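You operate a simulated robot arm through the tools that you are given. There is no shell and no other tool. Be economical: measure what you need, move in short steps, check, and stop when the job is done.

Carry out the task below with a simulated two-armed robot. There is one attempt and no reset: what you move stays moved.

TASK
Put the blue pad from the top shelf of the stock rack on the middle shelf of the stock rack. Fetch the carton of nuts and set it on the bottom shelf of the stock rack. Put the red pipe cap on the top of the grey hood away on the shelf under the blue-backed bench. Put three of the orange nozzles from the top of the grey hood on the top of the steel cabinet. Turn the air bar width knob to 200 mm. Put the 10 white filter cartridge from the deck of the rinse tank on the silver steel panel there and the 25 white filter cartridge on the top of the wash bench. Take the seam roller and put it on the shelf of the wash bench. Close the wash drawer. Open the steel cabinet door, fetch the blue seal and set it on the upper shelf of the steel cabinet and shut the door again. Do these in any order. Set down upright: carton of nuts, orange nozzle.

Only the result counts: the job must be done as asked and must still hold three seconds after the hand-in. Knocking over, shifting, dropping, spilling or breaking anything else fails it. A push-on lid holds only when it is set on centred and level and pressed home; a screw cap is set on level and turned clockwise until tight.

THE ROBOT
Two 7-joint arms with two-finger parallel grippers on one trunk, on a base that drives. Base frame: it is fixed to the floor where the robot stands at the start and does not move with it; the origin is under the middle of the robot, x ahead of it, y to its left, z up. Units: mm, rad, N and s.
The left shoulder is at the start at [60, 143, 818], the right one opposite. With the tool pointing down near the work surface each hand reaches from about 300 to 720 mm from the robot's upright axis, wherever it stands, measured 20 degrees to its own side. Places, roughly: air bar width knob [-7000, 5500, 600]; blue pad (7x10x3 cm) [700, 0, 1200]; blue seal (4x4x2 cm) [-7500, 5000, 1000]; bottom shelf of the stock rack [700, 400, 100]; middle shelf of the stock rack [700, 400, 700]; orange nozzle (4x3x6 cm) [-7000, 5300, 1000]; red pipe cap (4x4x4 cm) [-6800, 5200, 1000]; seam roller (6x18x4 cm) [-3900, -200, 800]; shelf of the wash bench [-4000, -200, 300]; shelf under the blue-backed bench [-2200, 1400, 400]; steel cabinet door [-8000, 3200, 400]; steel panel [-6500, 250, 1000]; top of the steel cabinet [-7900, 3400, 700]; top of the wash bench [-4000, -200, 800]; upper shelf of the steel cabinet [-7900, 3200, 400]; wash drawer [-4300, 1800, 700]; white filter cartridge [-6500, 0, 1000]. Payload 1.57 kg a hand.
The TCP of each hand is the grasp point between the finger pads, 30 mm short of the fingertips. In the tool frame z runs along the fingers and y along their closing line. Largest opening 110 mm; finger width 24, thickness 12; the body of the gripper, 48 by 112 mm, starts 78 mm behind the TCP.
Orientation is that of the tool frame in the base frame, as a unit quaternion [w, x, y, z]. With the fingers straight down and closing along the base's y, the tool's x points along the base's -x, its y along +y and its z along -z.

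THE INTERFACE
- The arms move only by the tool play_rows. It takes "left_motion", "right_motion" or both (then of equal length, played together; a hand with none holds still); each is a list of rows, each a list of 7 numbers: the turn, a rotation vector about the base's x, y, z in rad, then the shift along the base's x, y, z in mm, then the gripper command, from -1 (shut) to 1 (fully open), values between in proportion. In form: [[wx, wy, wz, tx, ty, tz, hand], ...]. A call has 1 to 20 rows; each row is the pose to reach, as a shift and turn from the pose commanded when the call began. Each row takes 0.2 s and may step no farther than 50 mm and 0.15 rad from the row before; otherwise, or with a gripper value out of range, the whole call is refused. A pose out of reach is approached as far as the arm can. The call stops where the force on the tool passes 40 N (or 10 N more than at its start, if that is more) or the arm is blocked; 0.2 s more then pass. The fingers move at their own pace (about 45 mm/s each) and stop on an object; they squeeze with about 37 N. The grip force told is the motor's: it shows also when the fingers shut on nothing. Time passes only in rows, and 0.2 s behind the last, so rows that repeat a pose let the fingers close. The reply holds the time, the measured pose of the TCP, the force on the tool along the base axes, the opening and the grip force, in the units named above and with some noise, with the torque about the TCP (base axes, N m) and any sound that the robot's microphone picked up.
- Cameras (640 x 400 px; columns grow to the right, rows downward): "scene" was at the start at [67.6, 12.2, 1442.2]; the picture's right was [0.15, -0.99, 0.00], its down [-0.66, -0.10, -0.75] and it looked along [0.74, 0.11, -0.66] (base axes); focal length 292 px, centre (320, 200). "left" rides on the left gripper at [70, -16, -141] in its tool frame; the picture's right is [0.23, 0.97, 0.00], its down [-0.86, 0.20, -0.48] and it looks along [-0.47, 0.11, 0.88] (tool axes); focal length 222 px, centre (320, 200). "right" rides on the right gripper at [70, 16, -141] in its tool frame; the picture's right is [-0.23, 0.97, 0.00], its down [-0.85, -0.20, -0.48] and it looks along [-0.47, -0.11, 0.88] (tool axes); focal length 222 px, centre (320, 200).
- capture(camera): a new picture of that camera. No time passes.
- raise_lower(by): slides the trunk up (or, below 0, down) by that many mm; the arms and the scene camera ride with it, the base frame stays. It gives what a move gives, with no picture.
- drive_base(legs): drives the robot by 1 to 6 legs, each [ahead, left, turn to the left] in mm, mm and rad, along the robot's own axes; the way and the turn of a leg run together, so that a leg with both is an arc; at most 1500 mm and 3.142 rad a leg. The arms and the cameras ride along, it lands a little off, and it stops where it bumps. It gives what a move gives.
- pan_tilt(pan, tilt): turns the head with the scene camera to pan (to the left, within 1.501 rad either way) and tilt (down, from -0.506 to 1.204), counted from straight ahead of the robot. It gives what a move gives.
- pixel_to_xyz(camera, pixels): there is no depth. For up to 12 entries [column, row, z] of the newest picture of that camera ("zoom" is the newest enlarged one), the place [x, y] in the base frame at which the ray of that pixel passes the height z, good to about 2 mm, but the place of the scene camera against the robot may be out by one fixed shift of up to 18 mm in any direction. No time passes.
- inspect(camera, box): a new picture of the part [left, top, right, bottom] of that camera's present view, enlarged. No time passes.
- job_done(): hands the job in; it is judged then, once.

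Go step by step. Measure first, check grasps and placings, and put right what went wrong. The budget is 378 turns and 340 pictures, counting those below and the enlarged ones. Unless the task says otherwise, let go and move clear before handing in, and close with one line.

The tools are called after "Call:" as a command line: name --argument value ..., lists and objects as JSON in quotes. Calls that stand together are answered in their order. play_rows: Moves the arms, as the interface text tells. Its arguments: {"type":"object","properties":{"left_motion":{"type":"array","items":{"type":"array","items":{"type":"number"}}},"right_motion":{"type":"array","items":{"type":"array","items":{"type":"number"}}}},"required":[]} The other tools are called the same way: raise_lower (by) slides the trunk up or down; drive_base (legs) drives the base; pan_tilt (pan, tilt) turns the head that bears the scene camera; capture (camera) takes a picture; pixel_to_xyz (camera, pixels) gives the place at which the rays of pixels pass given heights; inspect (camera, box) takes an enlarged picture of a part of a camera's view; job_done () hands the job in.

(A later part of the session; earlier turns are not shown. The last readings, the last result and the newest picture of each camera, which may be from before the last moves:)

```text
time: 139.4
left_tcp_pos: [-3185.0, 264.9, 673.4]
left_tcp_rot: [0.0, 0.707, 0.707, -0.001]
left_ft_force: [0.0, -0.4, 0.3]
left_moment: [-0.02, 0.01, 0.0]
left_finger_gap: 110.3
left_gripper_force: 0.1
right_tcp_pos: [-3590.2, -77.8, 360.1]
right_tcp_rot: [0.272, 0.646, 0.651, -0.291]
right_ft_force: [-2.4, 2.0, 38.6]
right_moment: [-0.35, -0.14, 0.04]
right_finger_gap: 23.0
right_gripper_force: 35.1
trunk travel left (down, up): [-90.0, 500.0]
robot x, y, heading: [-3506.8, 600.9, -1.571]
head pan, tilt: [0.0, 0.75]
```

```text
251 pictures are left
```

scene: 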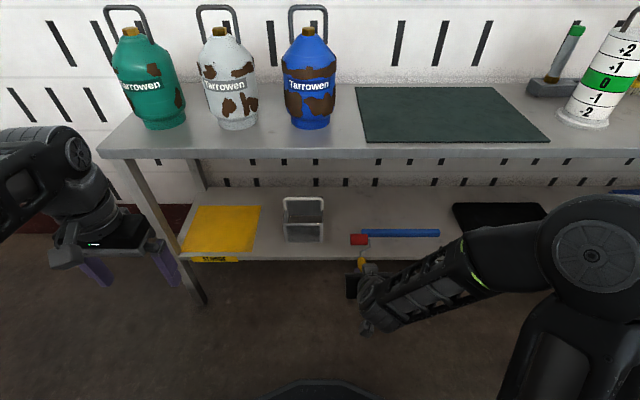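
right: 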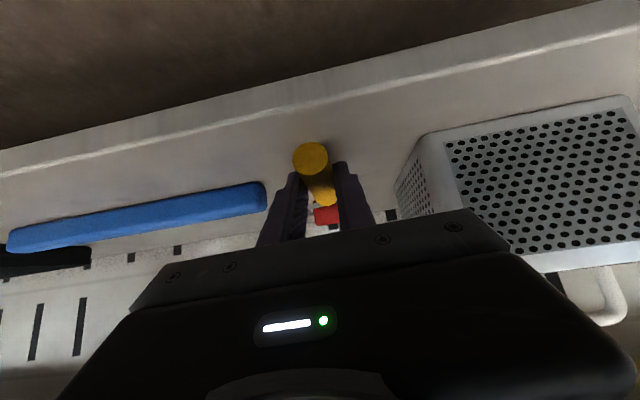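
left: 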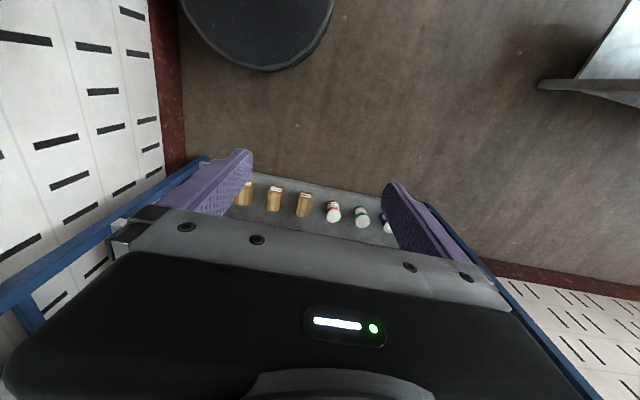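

Contact. Ease up 5 mm, open, then retreat up and back.

Call:
play_rows --right_motion '[[0, 0, 0, 0, 0, 6, -1], [0, 0, 0, 0, 0, 6, -0.2], [0, 0, 0, 0, 0, 6, 0.1], [0, 0, 0, 0, 0, 6, 0.1], [0, 0, 0, 0, 0, 30, 0.1], [0, 0, 0, 0, 20, 60, 0.1], [0, 0, 0, 0, 60, 75, 0.1], [0, 0, 0, 0, 105, 85, 0.1], [0, 0, 0, 0, 150, 90, 0.1], [0, 0, 0, 0, 190, 90, 0.1]]'

Call:
inspect --camera "scene" --box '[270, 180, 462, 300]'

Call:
capture --camera "right"

```text
time: 141.6
left_tcp_pos: [-3186.0, 262.8, 672.4]
left_tcp_rot: [-0.002, 0.708, 0.706, 0.0]
left_ft_force: [-0.1, -0.5, 0.2]
left_moment: [0.01, 0.02, 0.01]
left_finger_gap: 110.1
left_gripper_force: 0.1
right_tcp_pos: [-3584.5, 119.1, 443.4]
right_tcp_rot: [0.268, 0.648, 0.653, -0.287]
right_ft_force: [0.7, -0.1, 0.0]
right_moment: [-0.03, 0.01, -0.01]
right_finger_gap: 60.6
right_gripper_force: 0.0
trunk travel left (down, up): [-90.0, 500.0]
robot x, y, heading: [-3506.5, 597.7, -1.57]
head pan, tilt: [0.0, 0.75]
```

```text
3.33 times, centred on (366, 240) of scene
```

zoom: 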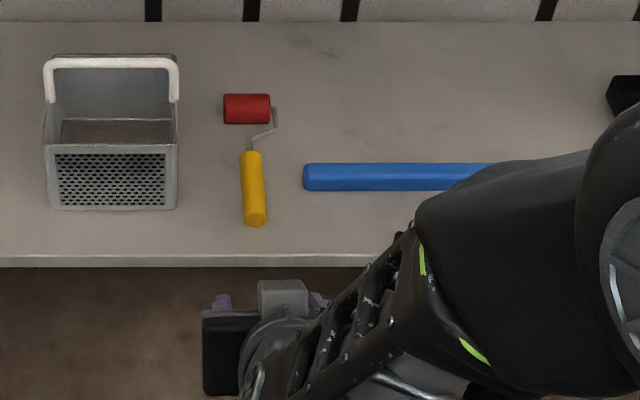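

```text
249 pictures are left
```

right: 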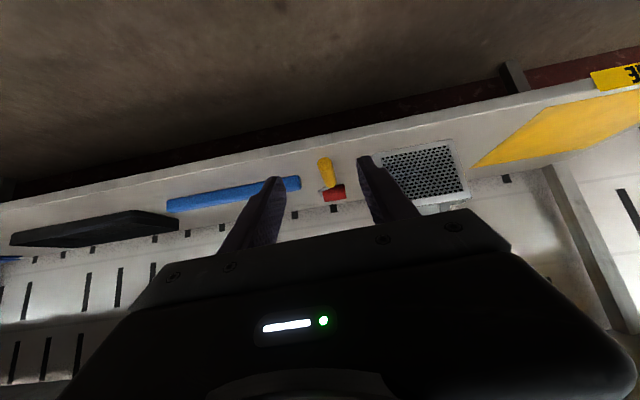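

Roller is on the shelf. Fold the right hand, raise the trunk, and drive toward the rinse tank.

Call:
play_rows --right_motion '[[0.13, 0, 0, -20, 20, 10, 1], [0.26, 0, 0, -40, 40, 20, 1], [0.39, 0, 0, -60, 60, 30, 1], [0.52, 0, 0, -80, 70, 40, 1], [0.65, 0, 0, -100, 80, 50, 1], [0.785, 0, 0, -120, 90, 60, 1]]'

Call:
drive_base --legs '[[-200, 0, 0], [0, 0, -1.57]]'

Call:
raise_lower --by 400

Call:
pan_tilt --pan 0.1 --tilt 0.35

Call:
capture --camera "scene"

```text
time: 143.0
left_tcp_pos: [-3185.3, 263.0, 671.5]
left_tcp_rot: [-0.001, 0.707, 0.707, -0.001]
left_ft_force: [-0.3, -0.7, -0.2]
left_moment: [-0.03, -0.03, -0.02]
left_finger_gap: 110.3
left_gripper_force: 0.1
right_tcp_pos: [-3709.4, 205.8, 502.5]
right_tcp_rot: [-0.001, 0.7, 0.714, -0.013]
right_ft_force: [0.2, 1.0, -0.6]
right_moment: [0.04, -0.02, 0.0]
right_finger_gap: 110.0
right_gripper_force: 0.2
trunk travel left (down, up): [-90.0, 500.0]
robot x, y, heading: [-3500.6, 599.9, -1.573]
head pan, tilt: [0.0, 0.75]
```

```text
time: 148.5
left_tcp_pos: [-3838.5, 490.4, 672.8]
left_tcp_rot: [-0.001, 1.0, -0.004, 0.001]
left_ft_force: [-0.6, -0.4, 0.2]
left_moment: [0.02, 0.01, -0.01]
left_finger_gap: 110.3
left_gripper_force: 0.1
right_tcp_pos: [-3893.7, 1014.4, 502.5]
right_tcp_rot: [-0.01, 1.0, 0.006, -0.01]
right_ft_force: [0.6, 0.1, -0.4]
right_moment: [0.03, 0.0, 0.01]
right_finger_gap: 109.9
right_gripper_force: 0.1
trunk travel left (down, up): [-90.0, 500.0]
robot x, y, heading: [-3503.4, 798.6, 3.137]
head pan, tilt: [0.0, 0.75]
```

```text
time: 152.3
left_tcp_pos: [-3839.1, 488.8, 1072.7]
left_tcp_rot: [-0.001, 1.0, -0.003, 0.0]
left_ft_force: [1.1, 0.2, 0.4]
left_moment: [0.01, -0.02, 0.01]
left_finger_gap: 110.3
left_gripper_force: 0.1
right_tcp_pos: [-3894.0, 1013.5, 901.0]
right_tcp_rot: [-0.011, 1.0, 0.008, -0.01]
right_ft_force: [0.9, -0.3, -0.2]
right_moment: [-0.01, 0.0, 0.01]
right_finger_gap: 110.1
right_gripper_force: 0.1
trunk travel left (down, up): [-490.0, 100.0]
robot x, y, heading: [-3502.5, 801.9, 3.139]
head pan, tilt: [0.0, 0.75]
```

```text
time: 153.2
left_tcp_pos: [-3838.1, 490.0, 1073.0]
left_tcp_rot: [-0.001, 1.0, -0.002, 0.001]
left_ft_force: [-0.6, 0.1, -0.9]
left_moment: [0.02, 0.01, 0.04]
left_finger_gap: 109.9
left_gripper_force: 0.1
right_tcp_pos: [-3894.1, 1014.5, 901.8]
right_tcp_rot: [-0.01, 1.0, 0.008, -0.01]
right_ft_force: [-0.3, -0.5, 0.3]
right_moment: [0.02, 0.01, 0.0]
right_finger_gap: 109.8
right_gripper_force: 0.0
trunk travel left (down, up): [-490.0, 100.0]
robot x, y, heading: [-3502.3, 804.9, 3.136]
head pan, tilt: [0.099, 0.351]
```

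```text
248 pictures are left
```

scene: 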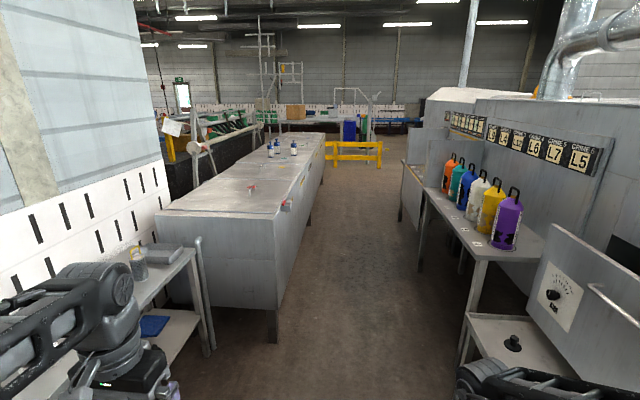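

Call:
pixel_to_xyz --camera "scene" --pixels '[[275, 340, 0], [470, 355, 0], [420, 270, 0], [400, 218, 0], [322, 185, 0], [310, 225, 0], [525, 325, 800], [592, 400, 700], [465, 268, 800]]'

Call:
inspect --camera "scene" --box '[150, 120, 350, 245]'

Call:
inspect --camera "scene" --box '[400, 150, 640, 400]'

```text
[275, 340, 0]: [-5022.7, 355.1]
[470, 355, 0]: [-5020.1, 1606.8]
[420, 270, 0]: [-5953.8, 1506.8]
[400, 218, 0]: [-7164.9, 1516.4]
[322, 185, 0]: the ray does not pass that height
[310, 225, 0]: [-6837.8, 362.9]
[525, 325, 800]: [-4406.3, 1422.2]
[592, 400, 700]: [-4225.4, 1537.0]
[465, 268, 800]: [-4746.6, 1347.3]
```

```text
3.20 times, centred on (250, 182) of scene
```

zoom: 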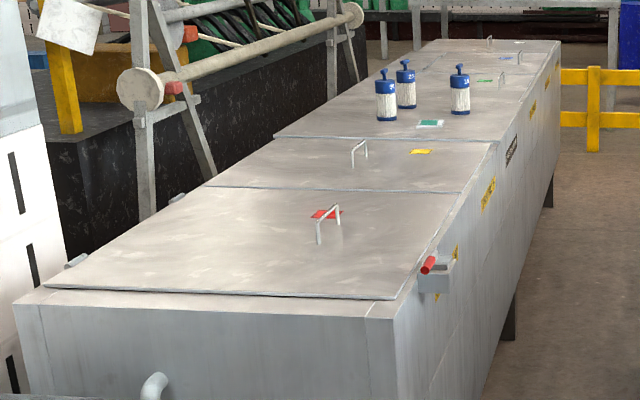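

```text
1.60 times, centred on (520, 275) of scene
```

zoom: 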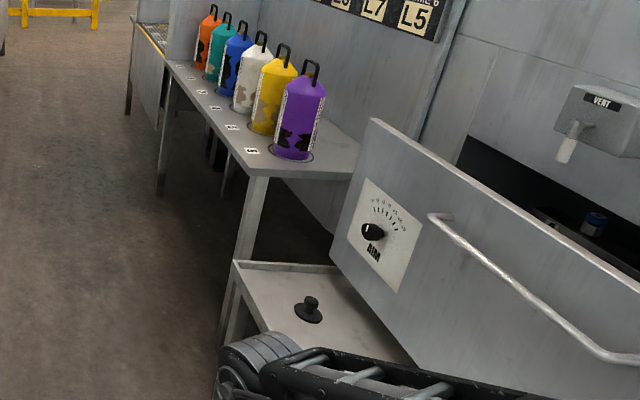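

The tilted-looking panel with a dial at right is the open wash drawer. Do it now: drive ahead 750, turn right to face it.

Call:
drive_base --legs '[[740, 100, 0], [0, 0, -1.57]]'

Call:
pan_tilt --pan 0.0 --tilt 0.65

Call:
capture --camera "scene"

```text
time: 160.9
left_tcp_pos: [-4556.6, 1041.9, 1072.7]
left_tcp_rot: [0.0, 0.714, -0.701, 0.001]
left_ft_force: [-0.4, -0.4, -0.7]
left_moment: [-0.03, 0.01, 0.03]
left_finger_gap: 110.1
left_gripper_force: 0.1
right_tcp_pos: [-4034.7, 1108.0, 902.5]
right_tcp_rot: [-0.013, 0.72, -0.694, 0.001]
right_ft_force: [-0.2, 0.2, 1.0]
right_moment: [0.01, 0.0, -0.03]
right_finger_gap: 110.1
right_gripper_force: 0.1
trunk travel left (down, up): [-490.0, 100.0]
robot x, y, heading: [-4236.9, 712.5, 1.585]
head pan, tilt: [0.099, 0.351]
```

```text
time: 161.8
left_tcp_pos: [-4557.7, 1041.9, 1072.1]
left_tcp_rot: [0.001, 0.713, -0.701, 0.001]
left_ft_force: [0.4, 0.7, -1.0]
left_moment: [0.0, 0.0, 0.0]
left_finger_gap: 110.2
left_gripper_force: 0.0
right_tcp_pos: [-4033.3, 1107.9, 901.4]
right_tcp_rot: [-0.014, 0.72, -0.694, 0.0]
right_ft_force: [0.5, -0.4, -0.6]
right_moment: [0.0, 0.0, 0.03]
right_finger_gap: 109.9
right_gripper_force: 0.0
trunk travel left (down, up): [-490.0, 100.0]
robot x, y, heading: [-4233.0, 712.0, 1.586]
head pan, tilt: [0.0, 0.649]
```

```text
245 pictures are left
```

scene: 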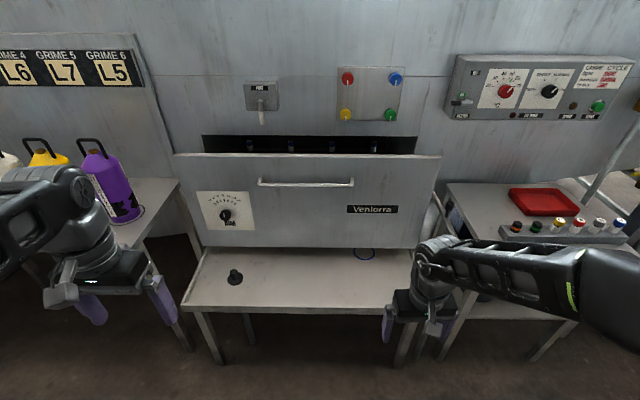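

Call:
pixel_to_xyz --camera "scene" --pixels '[[306, 156, 850], [306, 156, 800], [306, 248, 600], [306, 248, 650], [306, 215, 700], [306, 215, 750], [203, 154, 850], [200, 365, 0], [183, 310, 500], [410, 312, 500], [176, 156, 850], [440, 158, 850]]'

Call:
inspect --camera "scene" --box '[160, 60, 460, 320]'

```text
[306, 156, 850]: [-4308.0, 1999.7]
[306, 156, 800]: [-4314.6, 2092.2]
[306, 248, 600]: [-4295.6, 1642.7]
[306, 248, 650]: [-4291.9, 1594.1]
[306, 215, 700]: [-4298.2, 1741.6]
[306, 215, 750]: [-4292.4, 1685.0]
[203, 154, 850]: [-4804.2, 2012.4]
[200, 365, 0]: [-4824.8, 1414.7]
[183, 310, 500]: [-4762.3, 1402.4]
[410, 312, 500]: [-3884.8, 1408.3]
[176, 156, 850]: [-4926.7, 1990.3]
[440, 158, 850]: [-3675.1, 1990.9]
```

```text
1.54 times, centred on (310, 190) of scene
```

zoom: 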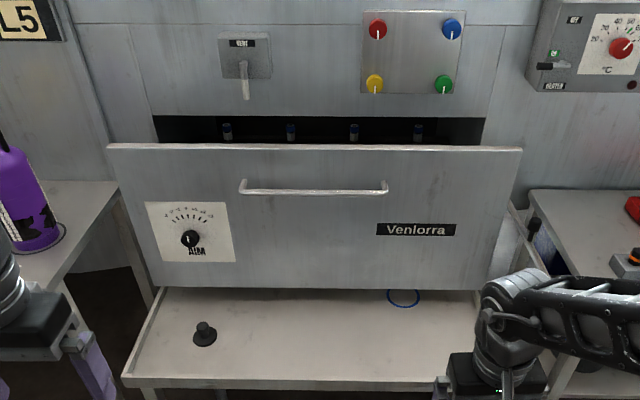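

Drawer panel is at about y≈1600, z 640–1060, centre x≈-4300. Pitch the right hand forward, closed, and strafe the base to align.

Call:
play_rows --right_motion '[[0.14, 0, 0, -5, 15, 0, 0], [0.28, 0, 0, -10, 30, 0, -0.5], [0.42, 0, 0, -15, 50, -10, -1], [0.56, 0, 0, -20, 70, -20, -1], [0.7, 0, 0, -30, 90, -30, -1], [0.84, 0, 0, -50, 110, -45, -1], [0.98, 0, 0, -70, 130, -60, -1], [1.12, 0, 0, -90, 140, -75, -1], [1.25, 0, 0, -110, 150, -90, -1]]'

Call:
drive_base --legs '[[150, 150, 0]]'

Call:
capture --camera "scene"

Call:
capture --camera "right"

```text
time: 163.8
left_tcp_pos: [-4557.7, 1040.9, 1072.9]
left_tcp_rot: [0.0, 0.714, -0.7, 0.001]
left_ft_force: [-0.3, 0.9, -0.2]
left_moment: [-0.03, 0.01, -0.01]
left_finger_gap: 110.0
left_gripper_force: 0.1
right_tcp_pos: [-4143.6, 1256.2, 810.0]
right_tcp_rot: [-0.432, 0.575, -0.563, -0.406]
right_ft_force: [0.1, 0.4, -0.3]
right_moment: [-0.04, -0.01, -0.05]
right_finger_gap: 0.0
right_gripper_force: 20.8
trunk travel left (down, up): [-490.0, 100.0]
robot x, y, heading: [-4235.6, 712.8, 1.586]
head pan, tilt: [0.0, 0.649]
```

```text
time: 165.4
left_tcp_pos: [-4709.4, 1186.6, 1072.4]
left_tcp_rot: [0.0, 0.713, -0.701, 0.001]
left_ft_force: [0.8, -0.1, -0.8]
left_moment: [0.01, 0.0, 0.04]
left_finger_gap: 110.2
left_gripper_force: 0.1
right_tcp_pos: [-4297.3, 1402.9, 809.7]
right_tcp_rot: [-0.431, 0.577, -0.563, -0.405]
right_ft_force: [0.1, -0.1, -0.3]
right_moment: [0.01, 0.0, 0.0]
right_finger_gap: 0.2
right_gripper_force: 21.5
trunk travel left (down, up): [-490.0, 100.0]
robot x, y, heading: [-4383.5, 856.4, 1.585]
head pan, tilt: [0.0, 0.649]
```

```text
243 pictures are left
```

scene: 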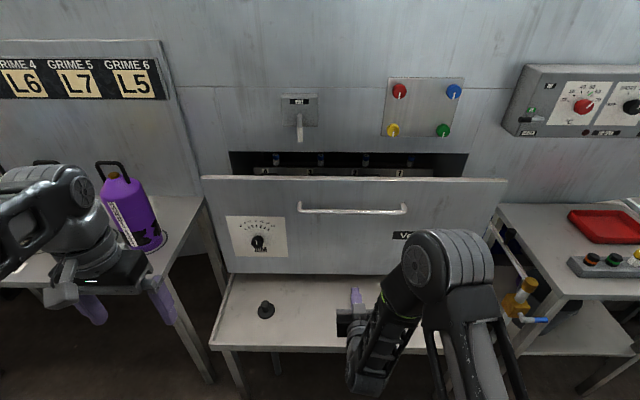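

```text
242 pictures are left
```

right: 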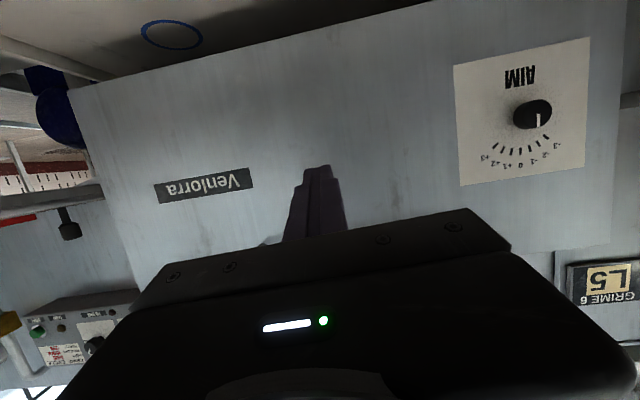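

Aligned with the panel's centre. Push forward with the arm.

Call:
play_rows --right_motion '[[0, 0, 0, 0, 40, 0, -1], [0, 0, 0, 0, 80, 0, -1], [0, 0, 0, 0, 110, 0, -1], [0, 0, 0, 0, 140, 0, -1], [0, 0, 0, 0, 160, 0, -1], [0, 0, 0, 0, 180, 0, -1], [0, 0, 0, 0, 200, 0, -1]]'

Call:
capture --camera "scene"

```text
time: 167.0
left_tcp_pos: [-4709.3, 1187.3, 1072.5]
left_tcp_rot: [-0.001, 0.714, -0.701, 0.002]
left_ft_force: [-1.3, -0.1, -0.3]
left_moment: [-0.03, 0.01, 0.01]
left_finger_gap: 109.9
left_gripper_force: 0.0
right_tcp_pos: [-4297.6, 1601.5, 809.9]
right_tcp_rot: [-0.432, 0.576, -0.563, -0.405]
right_ft_force: [-0.3, -1.1, 0.3]
right_moment: [0.03, -0.01, 0.01]
right_finger_gap: 0.1
right_gripper_force: 21.9
trunk travel left (down, up): [-490.0, 100.0]
robot x, y, heading: [-4390.2, 856.3, 1.588]
head pan, tilt: [0.0, 0.649]
```

```text
241 pictures are left
```

scene: 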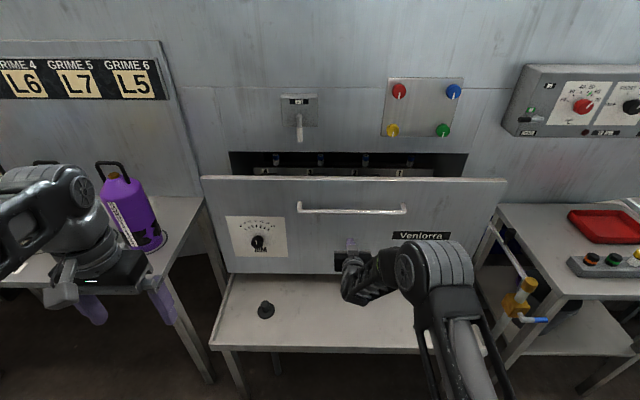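

Not yet at the panel. Retract 100, drive ahead 200, then push on with the arm.

Call:
play_rows --right_motion '[[0, 0, 0, 0, -50, 0, -1], [0, 0, 0, 0, -100, 0, -1], [0, 0, 0, 0, -150, 0, -1]]'

Call:
drive_base --legs '[[200, 0, 0]]'

Call:
play_rows --right_motion '[[0, 0, 0, 0, 30, 0, -1], [0, 0, 0, 0, 60, 0, -1], [0, 0, 0, 0, 90, 0, -1], [0, 0, 0, 0, 120, 0, -1], [0, 0, 0, 0, 140, 0, -1], [0, 0, 0, 0, 160, 0, -1]]'

Call:
capture --camera "scene"

```text
time: 167.8
left_tcp_pos: [-4710.1, 1186.9, 1072.2]
left_tcp_rot: [-0.001, 0.714, -0.7, 0.001]
left_ft_force: [-0.4, 1.0, 0.6]
left_moment: [0.01, -0.01, 0.04]
left_finger_gap: 110.3
left_gripper_force: 0.0
right_tcp_pos: [-4296.5, 1449.7, 809.6]
right_tcp_rot: [-0.433, 0.575, -0.563, -0.406]
right_ft_force: [0.6, 0.4, -0.1]
right_moment: [-0.01, 0.02, -0.01]
right_finger_gap: 0.2
right_gripper_force: 21.1
trunk travel left (down, up): [-490.0, 100.0]
robot x, y, heading: [-4385.1, 856.3, 1.589]
head pan, tilt: [0.0, 0.649]
```

```text
time: 169.4
left_tcp_pos: [-4710.5, 1393.8, 1072.1]
left_tcp_rot: [0.0, 0.711, -0.703, 0.001]
left_ft_force: [0.6, 0.6, -0.5]
left_moment: [-0.05, 0.04, 0.0]
left_finger_gap: 110.0
left_gripper_force: 0.1
right_tcp_pos: [-4296.4, 1655.4, 808.2]
right_tcp_rot: [-0.433, 0.574, -0.565, -0.404]
right_ft_force: [-0.1, -0.2, -0.7]
right_moment: [0.03, -0.03, -0.02]
right_finger_gap: 0.2
right_gripper_force: 21.4
trunk travel left (down, up): [-490.0, 100.0]
robot x, y, heading: [-4387.5, 1062.1, 1.577]
head pan, tilt: [0.0, 0.649]
```

```text
time: 170.8
left_tcp_pos: [-4711.2, 1393.4, 1071.5]
left_tcp_rot: [0.0, 0.712, -0.703, 0.001]
left_ft_force: [-0.6, 0.6, -0.1]
left_moment: [0.01, -0.01, 0.02]
left_finger_gap: 110.0
left_gripper_force: 0.0
right_tcp_pos: [-4296.5, 1814.0, 807.4]
right_tcp_rot: [-0.433, 0.574, -0.564, -0.405]
right_ft_force: [-0.1, 0.1, -0.3]
right_moment: [0.03, 0.03, 0.01]
right_finger_gap: 0.0
right_gripper_force: 21.4
trunk travel left (down, up): [-490.0, 100.0]
robot x, y, heading: [-4388.7, 1063.1, 1.582]
head pan, tilt: [0.0, 0.649]
```

```text
240 pictures are left
```

scene: 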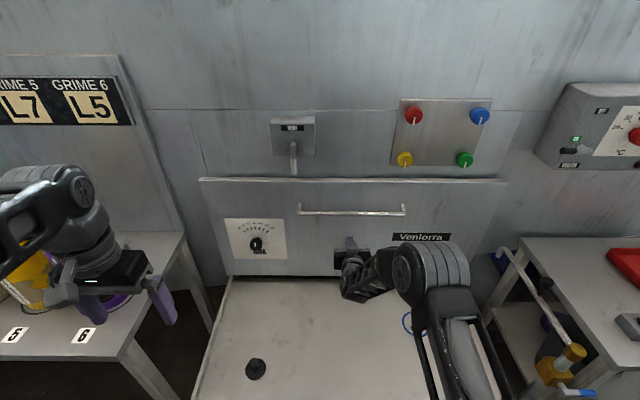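

Drawer slid in. Push further until force builds up.

Call:
play_rows --right_motion '[[0, 0, 0, 0, 8, 0, -1], [0, 0, 0, 0, 16, 0, -1], [0, 0, 0, 0, 24, 0, -1], [0, 0, 0, 0, 32, 0, -1]]'

Call:
inspect --camera "scene" --box '[180, 130, 520, 300]'

```text
time: 171.7
left_tcp_pos: [-4709.9, 1388.1, 1074.7]
left_tcp_rot: [-0.002, 0.71, -0.704, 0.0]
left_ft_force: [0.0, 0.7, 0.2]
left_moment: [0.01, -0.03, 0.02]
left_finger_gap: 110.0
left_gripper_force: 0.1
right_tcp_pos: [-4297.9, 1833.5, 806.9]
right_tcp_rot: [-0.431, 0.576, -0.565, -0.404]
right_ft_force: [1.9, -26.5, 10.5]
right_moment: [0.39, 0.1, -0.04]
right_finger_gap: 0.0
right_gripper_force: 21.1
trunk travel left (down, up): [-490.0, 100.0]
robot x, y, heading: [-4389.4, 1062.9, 1.579]
head pan, tilt: [0.0, 0.649]
stopped in row 4 (right hand): the force on the tool passed its limit (the readings are from after the stop); the commanded pose is now the measured one
```

```text
1.88 times, centred on (350, 215) of scene
```

zoom: 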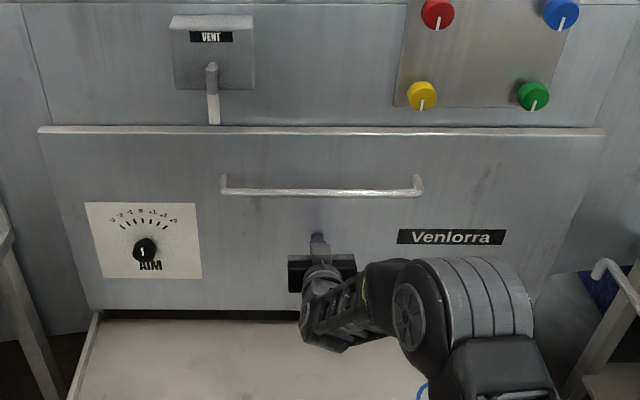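

Closed against its stop (26 N). Retract and fold, then head back to the corridor.

Call:
play_rows --right_motion '[[0, 0, 0, 0, -45, 0, -1], [0, 0, 0, 0, -90, 0, -1], [0, 0, 0, 0, -135, 0, -1], [0, 0, 0, 0, -180, 0, -1]]'

Call:
capture --camera "scene"

Call:
drive_base --legs '[[-350, 0, 0]]'

Call:
play_rows --right_motion '[[-0.14, 0, 0, 5, -20, 10, 0], [-0.28, 0, 0, 20, -50, 20, 0], [-0.42, 0, 0, 35, -80, 30, 0], [-0.56, 0, 0, 50, -110, 40, 0], [-0.7, 0, 0, 65, -140, 50, 0], [-0.84, 0, 0, 80, -165, 60, 0], [-0.98, 0, 0, 95, -180, 70, 0], [-1.12, 0, 0, 105, -190, 80, 0], [-1.25, 0, 0, 110, -200, 90, 0]]'

```text
time: 172.7
left_tcp_pos: [-4710.2, 1392.2, 1072.6]
left_tcp_rot: [0.0, 0.711, -0.703, 0.002]
left_ft_force: [-0.5, 0.0, -0.4]
left_moment: [-0.01, 0.03, -0.02]
left_finger_gap: 110.2
left_gripper_force: 0.1
right_tcp_pos: [-4300.3, 1656.2, 807.0]
right_tcp_rot: [-0.43, 0.577, -0.566, -0.403]
right_ft_force: [-0.1, -0.1, 0.6]
right_moment: [0.04, -0.01, 0.01]
right_finger_gap: 0.2
right_gripper_force: 21.3
trunk travel left (down, up): [-490.0, 100.0]
robot x, y, heading: [-4386.9, 1063.1, 1.585]
head pan, tilt: [0.0, 0.649]
```

```text
238 pictures are left
```

scene: 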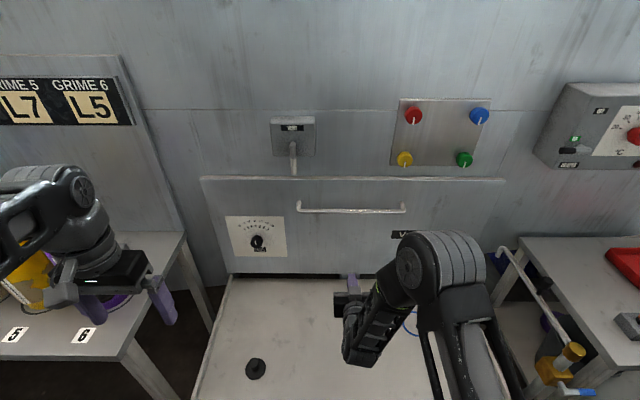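

```text
time: 175.0
left_tcp_pos: [-4705.9, 1040.5, 1072.8]
left_tcp_rot: [0.0, 0.708, -0.706, 0.001]
left_ft_force: [-0.4, 0.2, 0.5]
left_moment: [0.03, 0.0, 0.0]
left_finger_gap: 109.9
left_gripper_force: 0.1
right_tcp_pos: [-4294.2, 1303.5, 808.0]
right_tcp_rot: [-0.432, 0.574, -0.568, -0.401]
right_ft_force: [0.1, -0.3, 0.9]
right_moment: [-0.03, 0.02, 0.01]
right_finger_gap: 0.1
right_gripper_force: 20.8
trunk travel left (down, up): [-490.0, 100.0]
robot x, y, heading: [-4389.9, 705.9, 1.567]
head pan, tilt: [0.0, 0.649]
```

```text
time: 177.0
left_tcp_pos: [-4705.8, 1040.5, 1072.0]
left_tcp_rot: [0.001, 0.709, -0.706, 0.001]
left_ft_force: [0.7, 0.2, 0.0]
left_moment: [0.02, -0.03, 0.01]
left_finger_gap: 110.0
left_gripper_force: 0.1
right_tcp_pos: [-4185.8, 1104.1, 898.2]
right_tcp_rot: [-0.013, 0.719, -0.695, 0.007]
right_ft_force: [-0.1, 0.2, -0.7]
right_moment: [0.02, 0.01, 0.01]
right_finger_gap: 55.0
right_gripper_force: 0.0
trunk travel left (down, up): [-490.0, 100.0]
robot x, y, heading: [-4385.1, 706.3, 1.569]
head pan, tilt: [0.0, 0.649]
```

Call:
drive_base --legs '[[0, 0, 1.57], [1000, -130, 0], [950, 0, 0]]'

Call:
pan_tilt --pan 0.9 --tilt 0.5

Call:
capture --camera "scene"

```text
time: 190.4
left_tcp_pos: [-6652.3, 570.4, 1072.1]
left_tcp_rot: [-0.001, 1.0, -0.014, 0.002]
left_ft_force: [0.3, -0.2, -0.4]
left_moment: [0.02, 0.01, 0.0]
left_finger_gap: 109.8
left_gripper_force: 0.0
right_tcp_pos: [-6699.1, 1090.0, 898.1]
right_tcp_rot: [-0.015, 1.0, 0.001, -0.004]
right_ft_force: [0.4, -0.1, -0.3]
right_moment: [0.03, -0.02, -0.01]
right_finger_gap: 55.1
right_gripper_force: 0.1
trunk travel left (down, up): [-490.0, 100.0]
robot x, y, heading: [-6308.7, 877.7, 3.111]
head pan, tilt: [0.0, 0.649]
```

```text
time: 191.6
left_tcp_pos: [-6650.8, 570.8, 1073.3]
left_tcp_rot: [-0.001, 1.0, -0.014, 0.001]
left_ft_force: [-0.4, 0.6, 0.1]
left_moment: [0.0, -0.03, -0.02]
left_finger_gap: 110.1
left_gripper_force: 0.1
right_tcp_pos: [-6697.4, 1090.4, 897.7]
right_tcp_rot: [-0.015, 1.0, 0.001, -0.005]
right_ft_force: [-0.1, 0.1, 0.8]
right_moment: [0.01, -0.02, -0.01]
right_finger_gap: 54.8
right_gripper_force: 0.1
trunk travel left (down, up): [-490.0, 100.0]
robot x, y, heading: [-6307.5, 877.7, 3.111]
head pan, tilt: [0.901, 0.499]
```

```text
237 pictures are left
```

scene: 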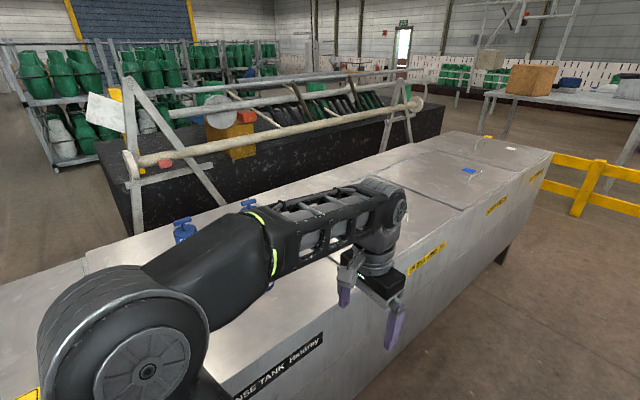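

Back off from the tank, then turn to face it.

Call:
drive_base --legs '[[0, -200, 0.03], [-40, 0, 1.57]]'

Call:
raise_lower --by 100

Call:
pan_tilt --pan 0.0 --tilt 0.55

Call:
capture --camera "scene"

```text
time: 197.0
left_tcp_pos: [-5960.8, 768.0, 1071.9]
left_tcp_rot: [-0.001, 0.703, 0.711, -0.001]
left_ft_force: [0.3, -0.3, -0.2]
left_moment: [0.04, 0.03, -0.02]
left_finger_gap: 109.8
left_gripper_force: 0.1
right_tcp_pos: [-6478.3, 702.1, 896.2]
right_tcp_rot: [-0.007, 0.693, 0.72, -0.015]
right_ft_force: [0.0, -0.1, -0.1]
right_moment: [0.0, 0.01, 0.04]
right_finger_gap: 55.0
right_gripper_force: 0.0
trunk travel left (down, up): [-490.0, 100.0]
robot x, y, heading: [-6282.8, 1102.9, -1.558]
head pan, tilt: [0.901, 0.499]
```

```text
time: 198.3
left_tcp_pos: [-5959.2, 768.5, 1171.5]
left_tcp_rot: [-0.001, 0.703, 0.711, -0.001]
left_ft_force: [-0.8, -0.5, 0.7]
left_moment: [-0.04, 0.04, 0.01]
left_finger_gap: 109.9
left_gripper_force: 0.1
right_tcp_pos: [-6479.2, 702.7, 996.3]
right_tcp_rot: [-0.007, 0.692, 0.721, -0.015]
right_ft_force: [-1.1, 0.3, 0.8]
right_moment: [0.04, -0.01, -0.02]
right_finger_gap: 55.1
right_gripper_force: 0.0
trunk travel left (down, up): [-590.0, 0.0]
robot x, y, heading: [-6277.8, 1098.9, -1.565]
head pan, tilt: [0.901, 0.499]
```

```text
time: 199.5
left_tcp_pos: [-5960.8, 767.8, 1170.4]
left_tcp_rot: [-0.002, 0.704, 0.711, 0.0]
left_ft_force: [-0.8, -0.7, 0.1]
left_moment: [0.0, -0.01, 0.01]
left_finger_gap: 110.3
left_gripper_force: 0.1
right_tcp_pos: [-6478.6, 701.6, 997.4]
right_tcp_rot: [-0.008, 0.692, 0.721, -0.015]
right_ft_force: [0.4, 0.8, 0.9]
right_moment: [0.01, -0.02, 0.04]
right_finger_gap: 54.8
right_gripper_force: 0.0
trunk travel left (down, up): [-590.0, 0.0]
robot x, y, heading: [-6279.8, 1100.7, -1.559]
head pan, tilt: [0.0, 0.55]
```

```text
236 pictures are left
```

scene: 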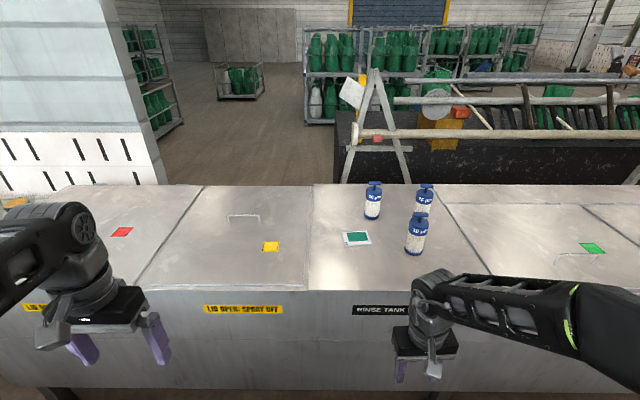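

Call:
inspect --camera "scene" --box '[320, 170, 460, 265]'

Call:
pixel_to_xyz --camera "scene" --pixels '[[372, 218, 900], [415, 253, 900], [422, 218, 900], [357, 239, 900], [330, 291, 900], [415, 253, 850], [330, 291, 850]]'

```text
4.21 times, centred on (390, 218) of scene
```

zoom: 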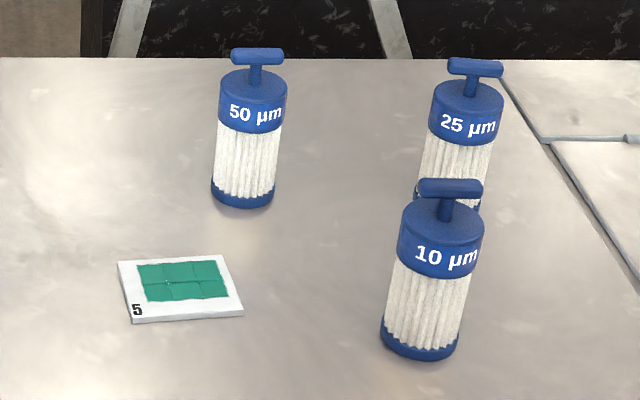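

```text
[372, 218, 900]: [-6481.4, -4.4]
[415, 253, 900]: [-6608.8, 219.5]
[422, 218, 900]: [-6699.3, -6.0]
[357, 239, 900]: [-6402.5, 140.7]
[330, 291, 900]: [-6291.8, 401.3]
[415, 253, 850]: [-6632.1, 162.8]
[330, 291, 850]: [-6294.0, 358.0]
```

Call:
inspect --camera "scene" --box '[330, 215, 450, 290]'

Call:
inspect --camera "scene" --box '[200, 200, 320, 275]'

Call:
inspect --camera "scene" --box '[520, 210, 640, 285]'

```text
5.33 times, centred on (390, 252) of scene
```

zoom: 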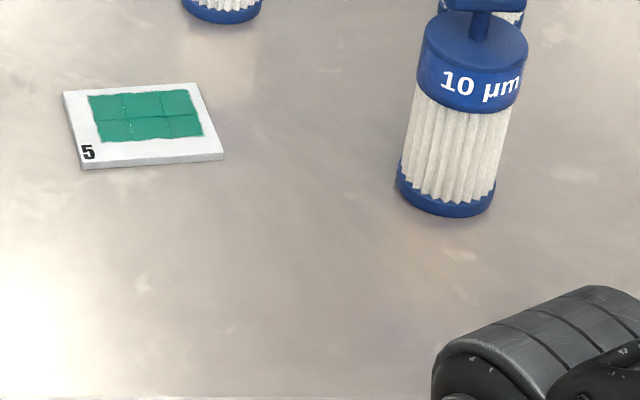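

```text
5.33 times, centred on (260, 238) of scene
```

zoom: 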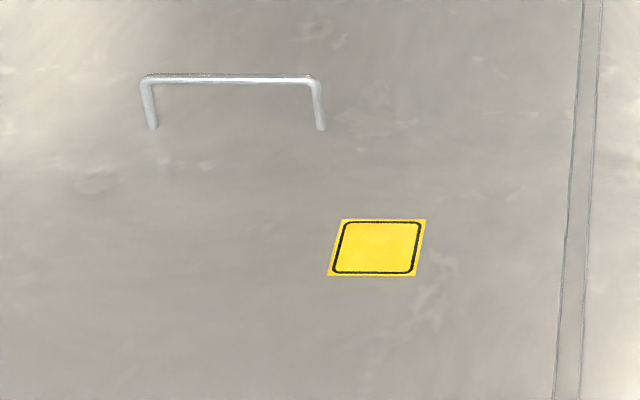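

```text
5.33 times, centred on (580, 248) of scene
```

zoom: 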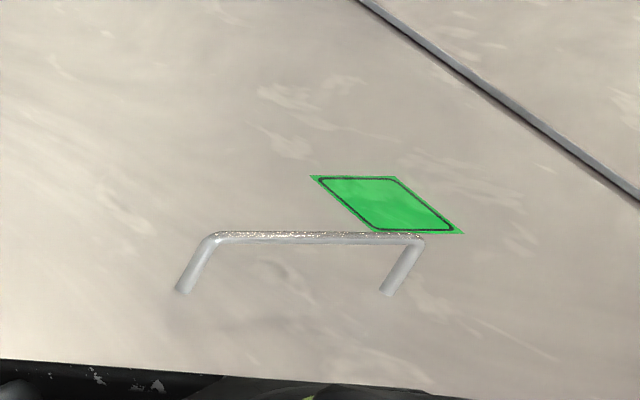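

No distinct silver panel is visible yet. Move the right arm aside and drive closer to look down at the deck.

Call:
play_rows --right_motion '[[0, 0, 0, -40, 0, 20, 1], [0, 0, 0, -80, 0, 40, 1], [0, 0, 0, -120, 0, 60, 1], [0, 0, 0, -160, 0, 80, 1]]'

Call:
drive_base --legs '[[230, 0, 0]]'

Call:
pan_tilt --pan -0.2 --tilt 0.75

Call:
capture --camera "scene"

Call:
capture --camera "right"

```text
time: 200.5
left_tcp_pos: [-5962.2, 766.4, 1172.6]
left_tcp_rot: [-0.002, 0.704, 0.711, 0.001]
left_ft_force: [-0.7, -0.8, 0.1]
left_moment: [0.08, 0.04, 0.0]
left_finger_gap: 110.2
left_gripper_force: 0.0
right_tcp_pos: [-6640.8, 701.7, 1075.4]
right_tcp_rot: [-0.007, 0.693, 0.721, -0.013]
right_ft_force: [-0.6, -0.5, -0.6]
right_moment: [0.06, -0.03, 0.0]
right_finger_gap: 110.0
right_gripper_force: 0.1
trunk travel left (down, up): [-590.0, 0.0]
robot x, y, heading: [-6281.0, 1100.3, -1.566]
head pan, tilt: [0.0, 0.55]
```

```text
time: 202.3
left_tcp_pos: [-5956.6, 531.2, 1172.5]
left_tcp_rot: [-0.001, 0.702, 0.712, 0.0]
left_ft_force: [-1.2, -0.3, -0.2]
left_moment: [0.05, 0.0, 0.0]
left_finger_gap: 110.0
left_gripper_force: 0.1
right_tcp_pos: [-6635.2, 461.6, 1074.8]
right_tcp_rot: [-0.007, 0.691, 0.723, -0.014]
right_ft_force: [-0.7, -0.8, -0.1]
right_moment: [0.06, -0.02, -0.02]
right_finger_gap: 110.1
right_gripper_force: 0.1
trunk travel left (down, up): [-590.0, 0.0]
robot x, y, heading: [-6275.2, 862.3, -1.555]
head pan, tilt: [0.0, 0.55]
```

```text
time: 203.0
left_tcp_pos: [-5957.3, 532.7, 1171.8]
left_tcp_rot: [-0.002, 0.702, 0.713, 0.0]
left_ft_force: [0.1, -0.4, -1.0]
left_moment: [-0.03, 0.01, 0.04]
left_finger_gap: 110.1
left_gripper_force: 0.0
right_tcp_pos: [-6635.4, 463.0, 1075.7]
right_tcp_rot: [-0.007, 0.692, 0.722, -0.016]
right_ft_force: [-0.1, 0.7, 1.2]
right_moment: [0.07, -0.01, -0.01]
right_finger_gap: 109.8
right_gripper_force: 0.1
trunk travel left (down, up): [-590.0, 0.0]
robot x, y, heading: [-6275.2, 864.1, -1.557]
head pan, tilt: [-0.201, 0.75]
```

```text
231 pictures are left
```

scene: 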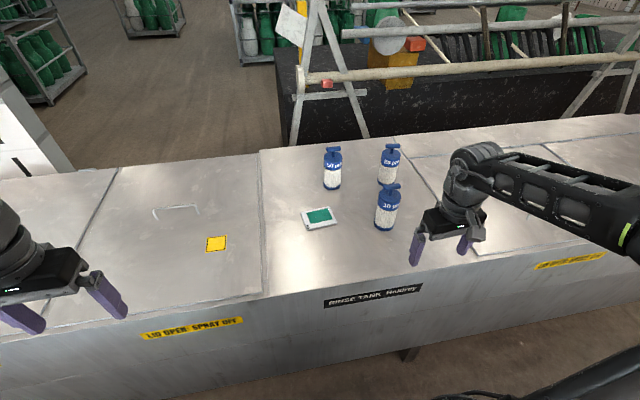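

```text
230 pictures are left
```

right: 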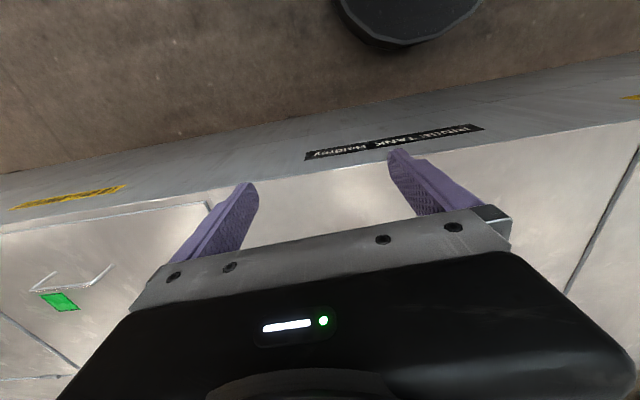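

Call:
inspect --camera "scene" --box '[260, 130, 460, 305]'

Call:
inspect --camera "scene" --box '[295, 195, 355, 235]'

Call:
pixel_to_xyz --camera "scene" --pixels '[[332, 186, 880], [387, 229, 880], [388, 184, 880], [319, 218, 880], [272, 297, 880], [450, 258, 880], [264, 152, 880], [387, 229, 920], [319, 218, 920]]'

```text
2.29 times, centred on (360, 218) of scene
```

zoom: 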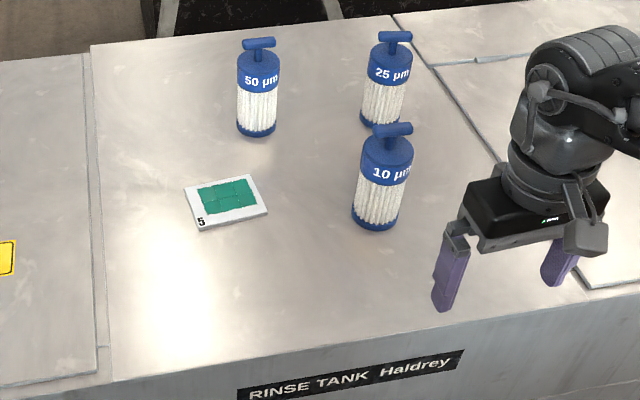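

```text
10.00 times, centred on (325, 215) of scene
```

zoom: 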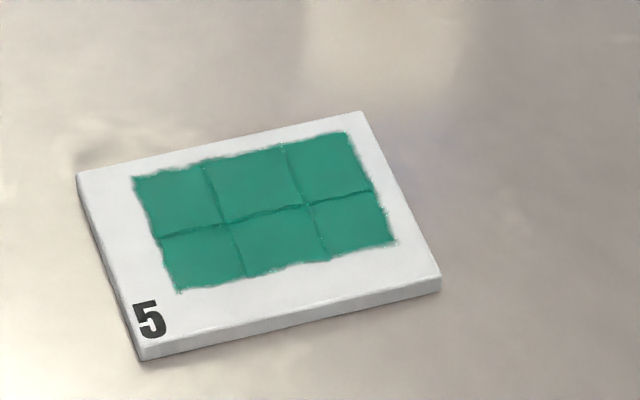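

```text
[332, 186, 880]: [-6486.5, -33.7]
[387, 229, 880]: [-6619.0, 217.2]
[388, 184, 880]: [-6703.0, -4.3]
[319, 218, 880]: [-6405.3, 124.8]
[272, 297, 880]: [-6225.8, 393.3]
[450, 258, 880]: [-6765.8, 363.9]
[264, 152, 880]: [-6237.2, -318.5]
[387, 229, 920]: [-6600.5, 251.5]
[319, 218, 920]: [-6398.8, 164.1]
```

I need the deck height. Move the right hand over the tank edge area near the plate and use the hand camera.

Call:
play_rows --right_motion '[[0, 0, 0, 40, 10, 20, 1], [0, 0, 0, 80, 10, 30, 1], [0, 0, 0, 120, 0, 40, 1], [0, 0, 0, 160, -20, 50, 1], [0, 0, 0, 190, -50, 50, 1], [0, 0, 0, 200, -90, 50, 1], [0, 0, 0, 200, -130, 50, 1]]'

Call:
capture --camera "right"

```text
time: 204.6
left_tcp_pos: [-5957.1, 530.4, 1172.1]
left_tcp_rot: [-0.001, 0.702, 0.713, 0.001]
left_ft_force: [0.9, 0.0, -0.2]
left_moment: [0.0, 0.0, 0.01]
left_finger_gap: 110.0
left_gripper_force: 0.0
right_tcp_pos: [-6439.1, 329.6, 1126.4]
right_tcp_rot: [-0.007, 0.691, 0.722, -0.014]
right_ft_force: [0.1, -0.1, 0.5]
right_moment: [0.01, -0.01, 0.01]
right_finger_gap: 109.8
right_gripper_force: 0.0
trunk travel left (down, up): [-590.0, 0.0]
robot x, y, heading: [-6278.3, 859.3, -1.56]
head pan, tilt: [-0.201, 0.75]
```

```text
227 pictures are left
```

right: 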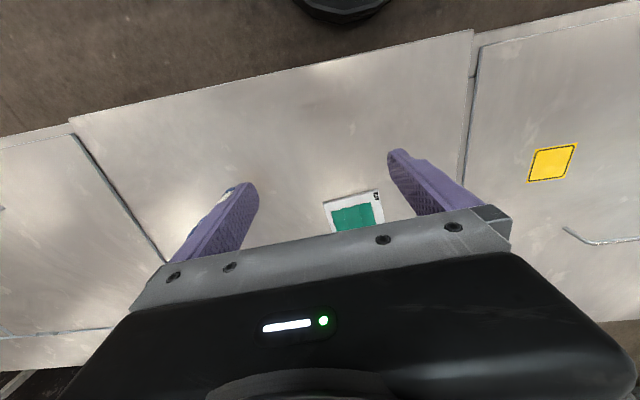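

Call:
pixel_to_xyz --camera "right" --pixels '[[324, 204, 850], [324, 204, 900], [324, 204, 950], [377, 189, 850], [377, 189, 900], [377, 189, 950], [472, 30, 900], [472, 30, 950], [71, 118, 900], [71, 118, 950]]'

Call:
capture --camera "scene"

Call:
inspect --camera "scene" --box '[260, 130, 460, 305]'

```text
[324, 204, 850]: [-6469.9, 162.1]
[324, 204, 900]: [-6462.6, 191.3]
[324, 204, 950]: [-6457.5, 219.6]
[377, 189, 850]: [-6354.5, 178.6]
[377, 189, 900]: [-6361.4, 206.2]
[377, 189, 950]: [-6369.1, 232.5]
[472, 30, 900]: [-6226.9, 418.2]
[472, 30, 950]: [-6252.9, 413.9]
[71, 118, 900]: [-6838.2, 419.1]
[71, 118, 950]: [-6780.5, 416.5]
```

```text
226 pictures are left
```

scene: 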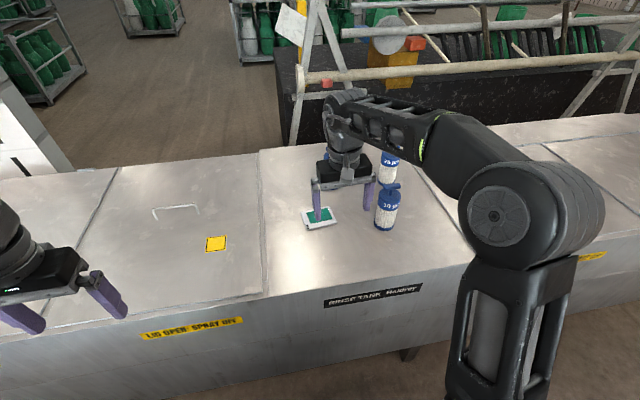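

```text
2.29 times, centred on (360, 218) of scene
```

zoom: 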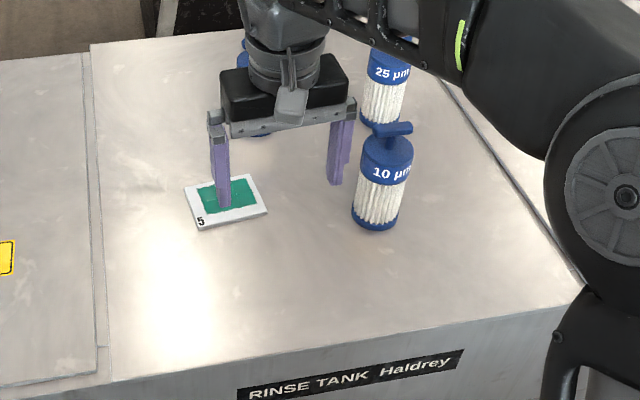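

Call:
pixel_to_xyz --camera "zoom" --pixels '[[203, 230, 850], [203, 230, 900], [203, 230, 950], [268, 212, 850], [268, 212, 900], [268, 212, 950], [104, 384, 900], [104, 384, 950], [375, 232, 900], [375, 232, 950]]'

```text
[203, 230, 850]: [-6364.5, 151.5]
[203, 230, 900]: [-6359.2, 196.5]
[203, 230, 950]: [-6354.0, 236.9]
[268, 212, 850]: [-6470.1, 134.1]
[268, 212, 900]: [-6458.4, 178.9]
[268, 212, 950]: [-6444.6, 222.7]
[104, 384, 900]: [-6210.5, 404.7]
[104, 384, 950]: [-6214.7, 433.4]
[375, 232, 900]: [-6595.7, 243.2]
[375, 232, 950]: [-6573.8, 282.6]
```

Deck z≈920; the "5" plate (about 100×80 mm, silver-white) at ≈(-6415,170) is the only panel object there, so I take it as the steel panel. Now view the 10 µm cartridge from the hand camera.

Call:
play_rows --right_motion '[[0, 0, 0, -20, 40, 10, 1], [0, 0, 0, -60, 60, 20, 1], [0, 0, 0, -100, 80, 20, 1], [0, 0, 0, -140, 80, 20, 1], [0, 0, 0, -165, 70, 20, 1]]'

Call:
capture --camera "right"

Call:
inspect --camera "scene" --box '[280, 130, 480, 255]'

```text
time: 205.8
left_tcp_pos: [-5955.2, 533.6, 1171.5]
left_tcp_rot: [0.0, 0.702, 0.712, -0.001]
left_ft_force: [1.6, 0.3, 0.3]
left_moment: [0.01, 0.17, 0.0]
left_finger_gap: 109.9
left_gripper_force: 0.0
right_tcp_pos: [-6586.2, 404.8, 1146.4]
right_tcp_rot: [-0.007, 0.686, 0.727, -0.018]
right_ft_force: [-10.7, 1.7, -4.4]
right_moment: [-0.21, -1.08, 0.01]
right_finger_gap: 109.9
right_gripper_force: 0.1
right hand out of reach, approached as far as the arm can: row 4, 5
trunk travel left (down, up): [-590.0, 0.0]
robot x, y, heading: [-6277.9, 862.0, -1.563]
head pan, tilt: [-0.201, 0.75]
```

```text
224 pictures are left
```

right: 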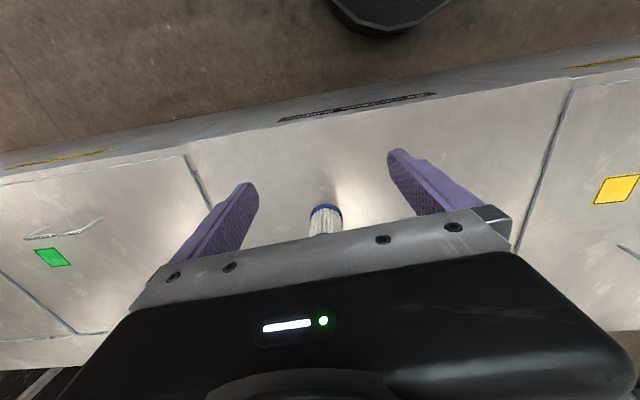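

```text
3.20 times, centred on (380, 192) of scene
```

zoom: 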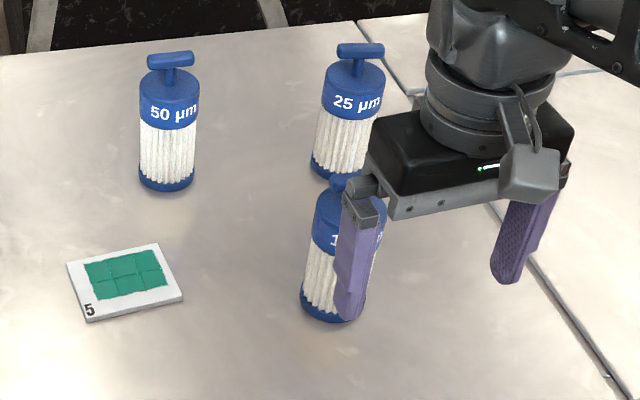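

Call:
pixel_to_xyz --camera "right" --pixels '[[311, 212, 925], [342, 209, 925], [326, 204, 925], [326, 204, 940]]'

Call:
play_rows --right_motion '[[0, 0, 0, 5, 0, -10, 1], [0, 0, 0, 5, 0, -10, 1]]'

Call:
pixel_to_xyz --camera "zoom" --pixels '[[330, 320, 925], [167, 188, 925], [338, 180, 925], [122, 283, 925], [68, 264, 925], [156, 244, 925], [184, 297, 925], [86, 318, 925]]'

```text
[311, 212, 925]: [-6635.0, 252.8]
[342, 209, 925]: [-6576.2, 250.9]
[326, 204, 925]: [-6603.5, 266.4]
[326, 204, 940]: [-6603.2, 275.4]
```

```text
time: 206.4
left_tcp_pos: [-5957.4, 531.5, 1172.5]
left_tcp_rot: [0.0, 0.701, 0.713, 0.001]
left_ft_force: [0.0, 0.1, 0.4]
left_moment: [0.02, -0.02, 0.0]
left_finger_gap: 110.1
left_gripper_force: 0.1
right_tcp_pos: [-6587.4, 404.9, 1133.9]
right_tcp_rot: [-0.007, 0.692, 0.722, -0.016]
right_ft_force: [0.7, -0.5, 0.3]
right_moment: [-0.02, -0.03, 0.05]
right_finger_gap: 110.0
right_gripper_force: 0.1
trunk travel left (down, up): [-590.0, 0.0]
robot x, y, heading: [-6278.0, 863.2, -1.559]
head pan, tilt: [-0.201, 0.75]
```

```text
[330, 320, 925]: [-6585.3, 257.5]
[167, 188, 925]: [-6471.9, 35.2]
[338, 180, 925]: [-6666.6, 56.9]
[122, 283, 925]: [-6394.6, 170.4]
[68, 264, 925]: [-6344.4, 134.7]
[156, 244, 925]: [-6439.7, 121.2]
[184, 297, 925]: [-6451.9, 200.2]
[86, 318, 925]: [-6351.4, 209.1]
```

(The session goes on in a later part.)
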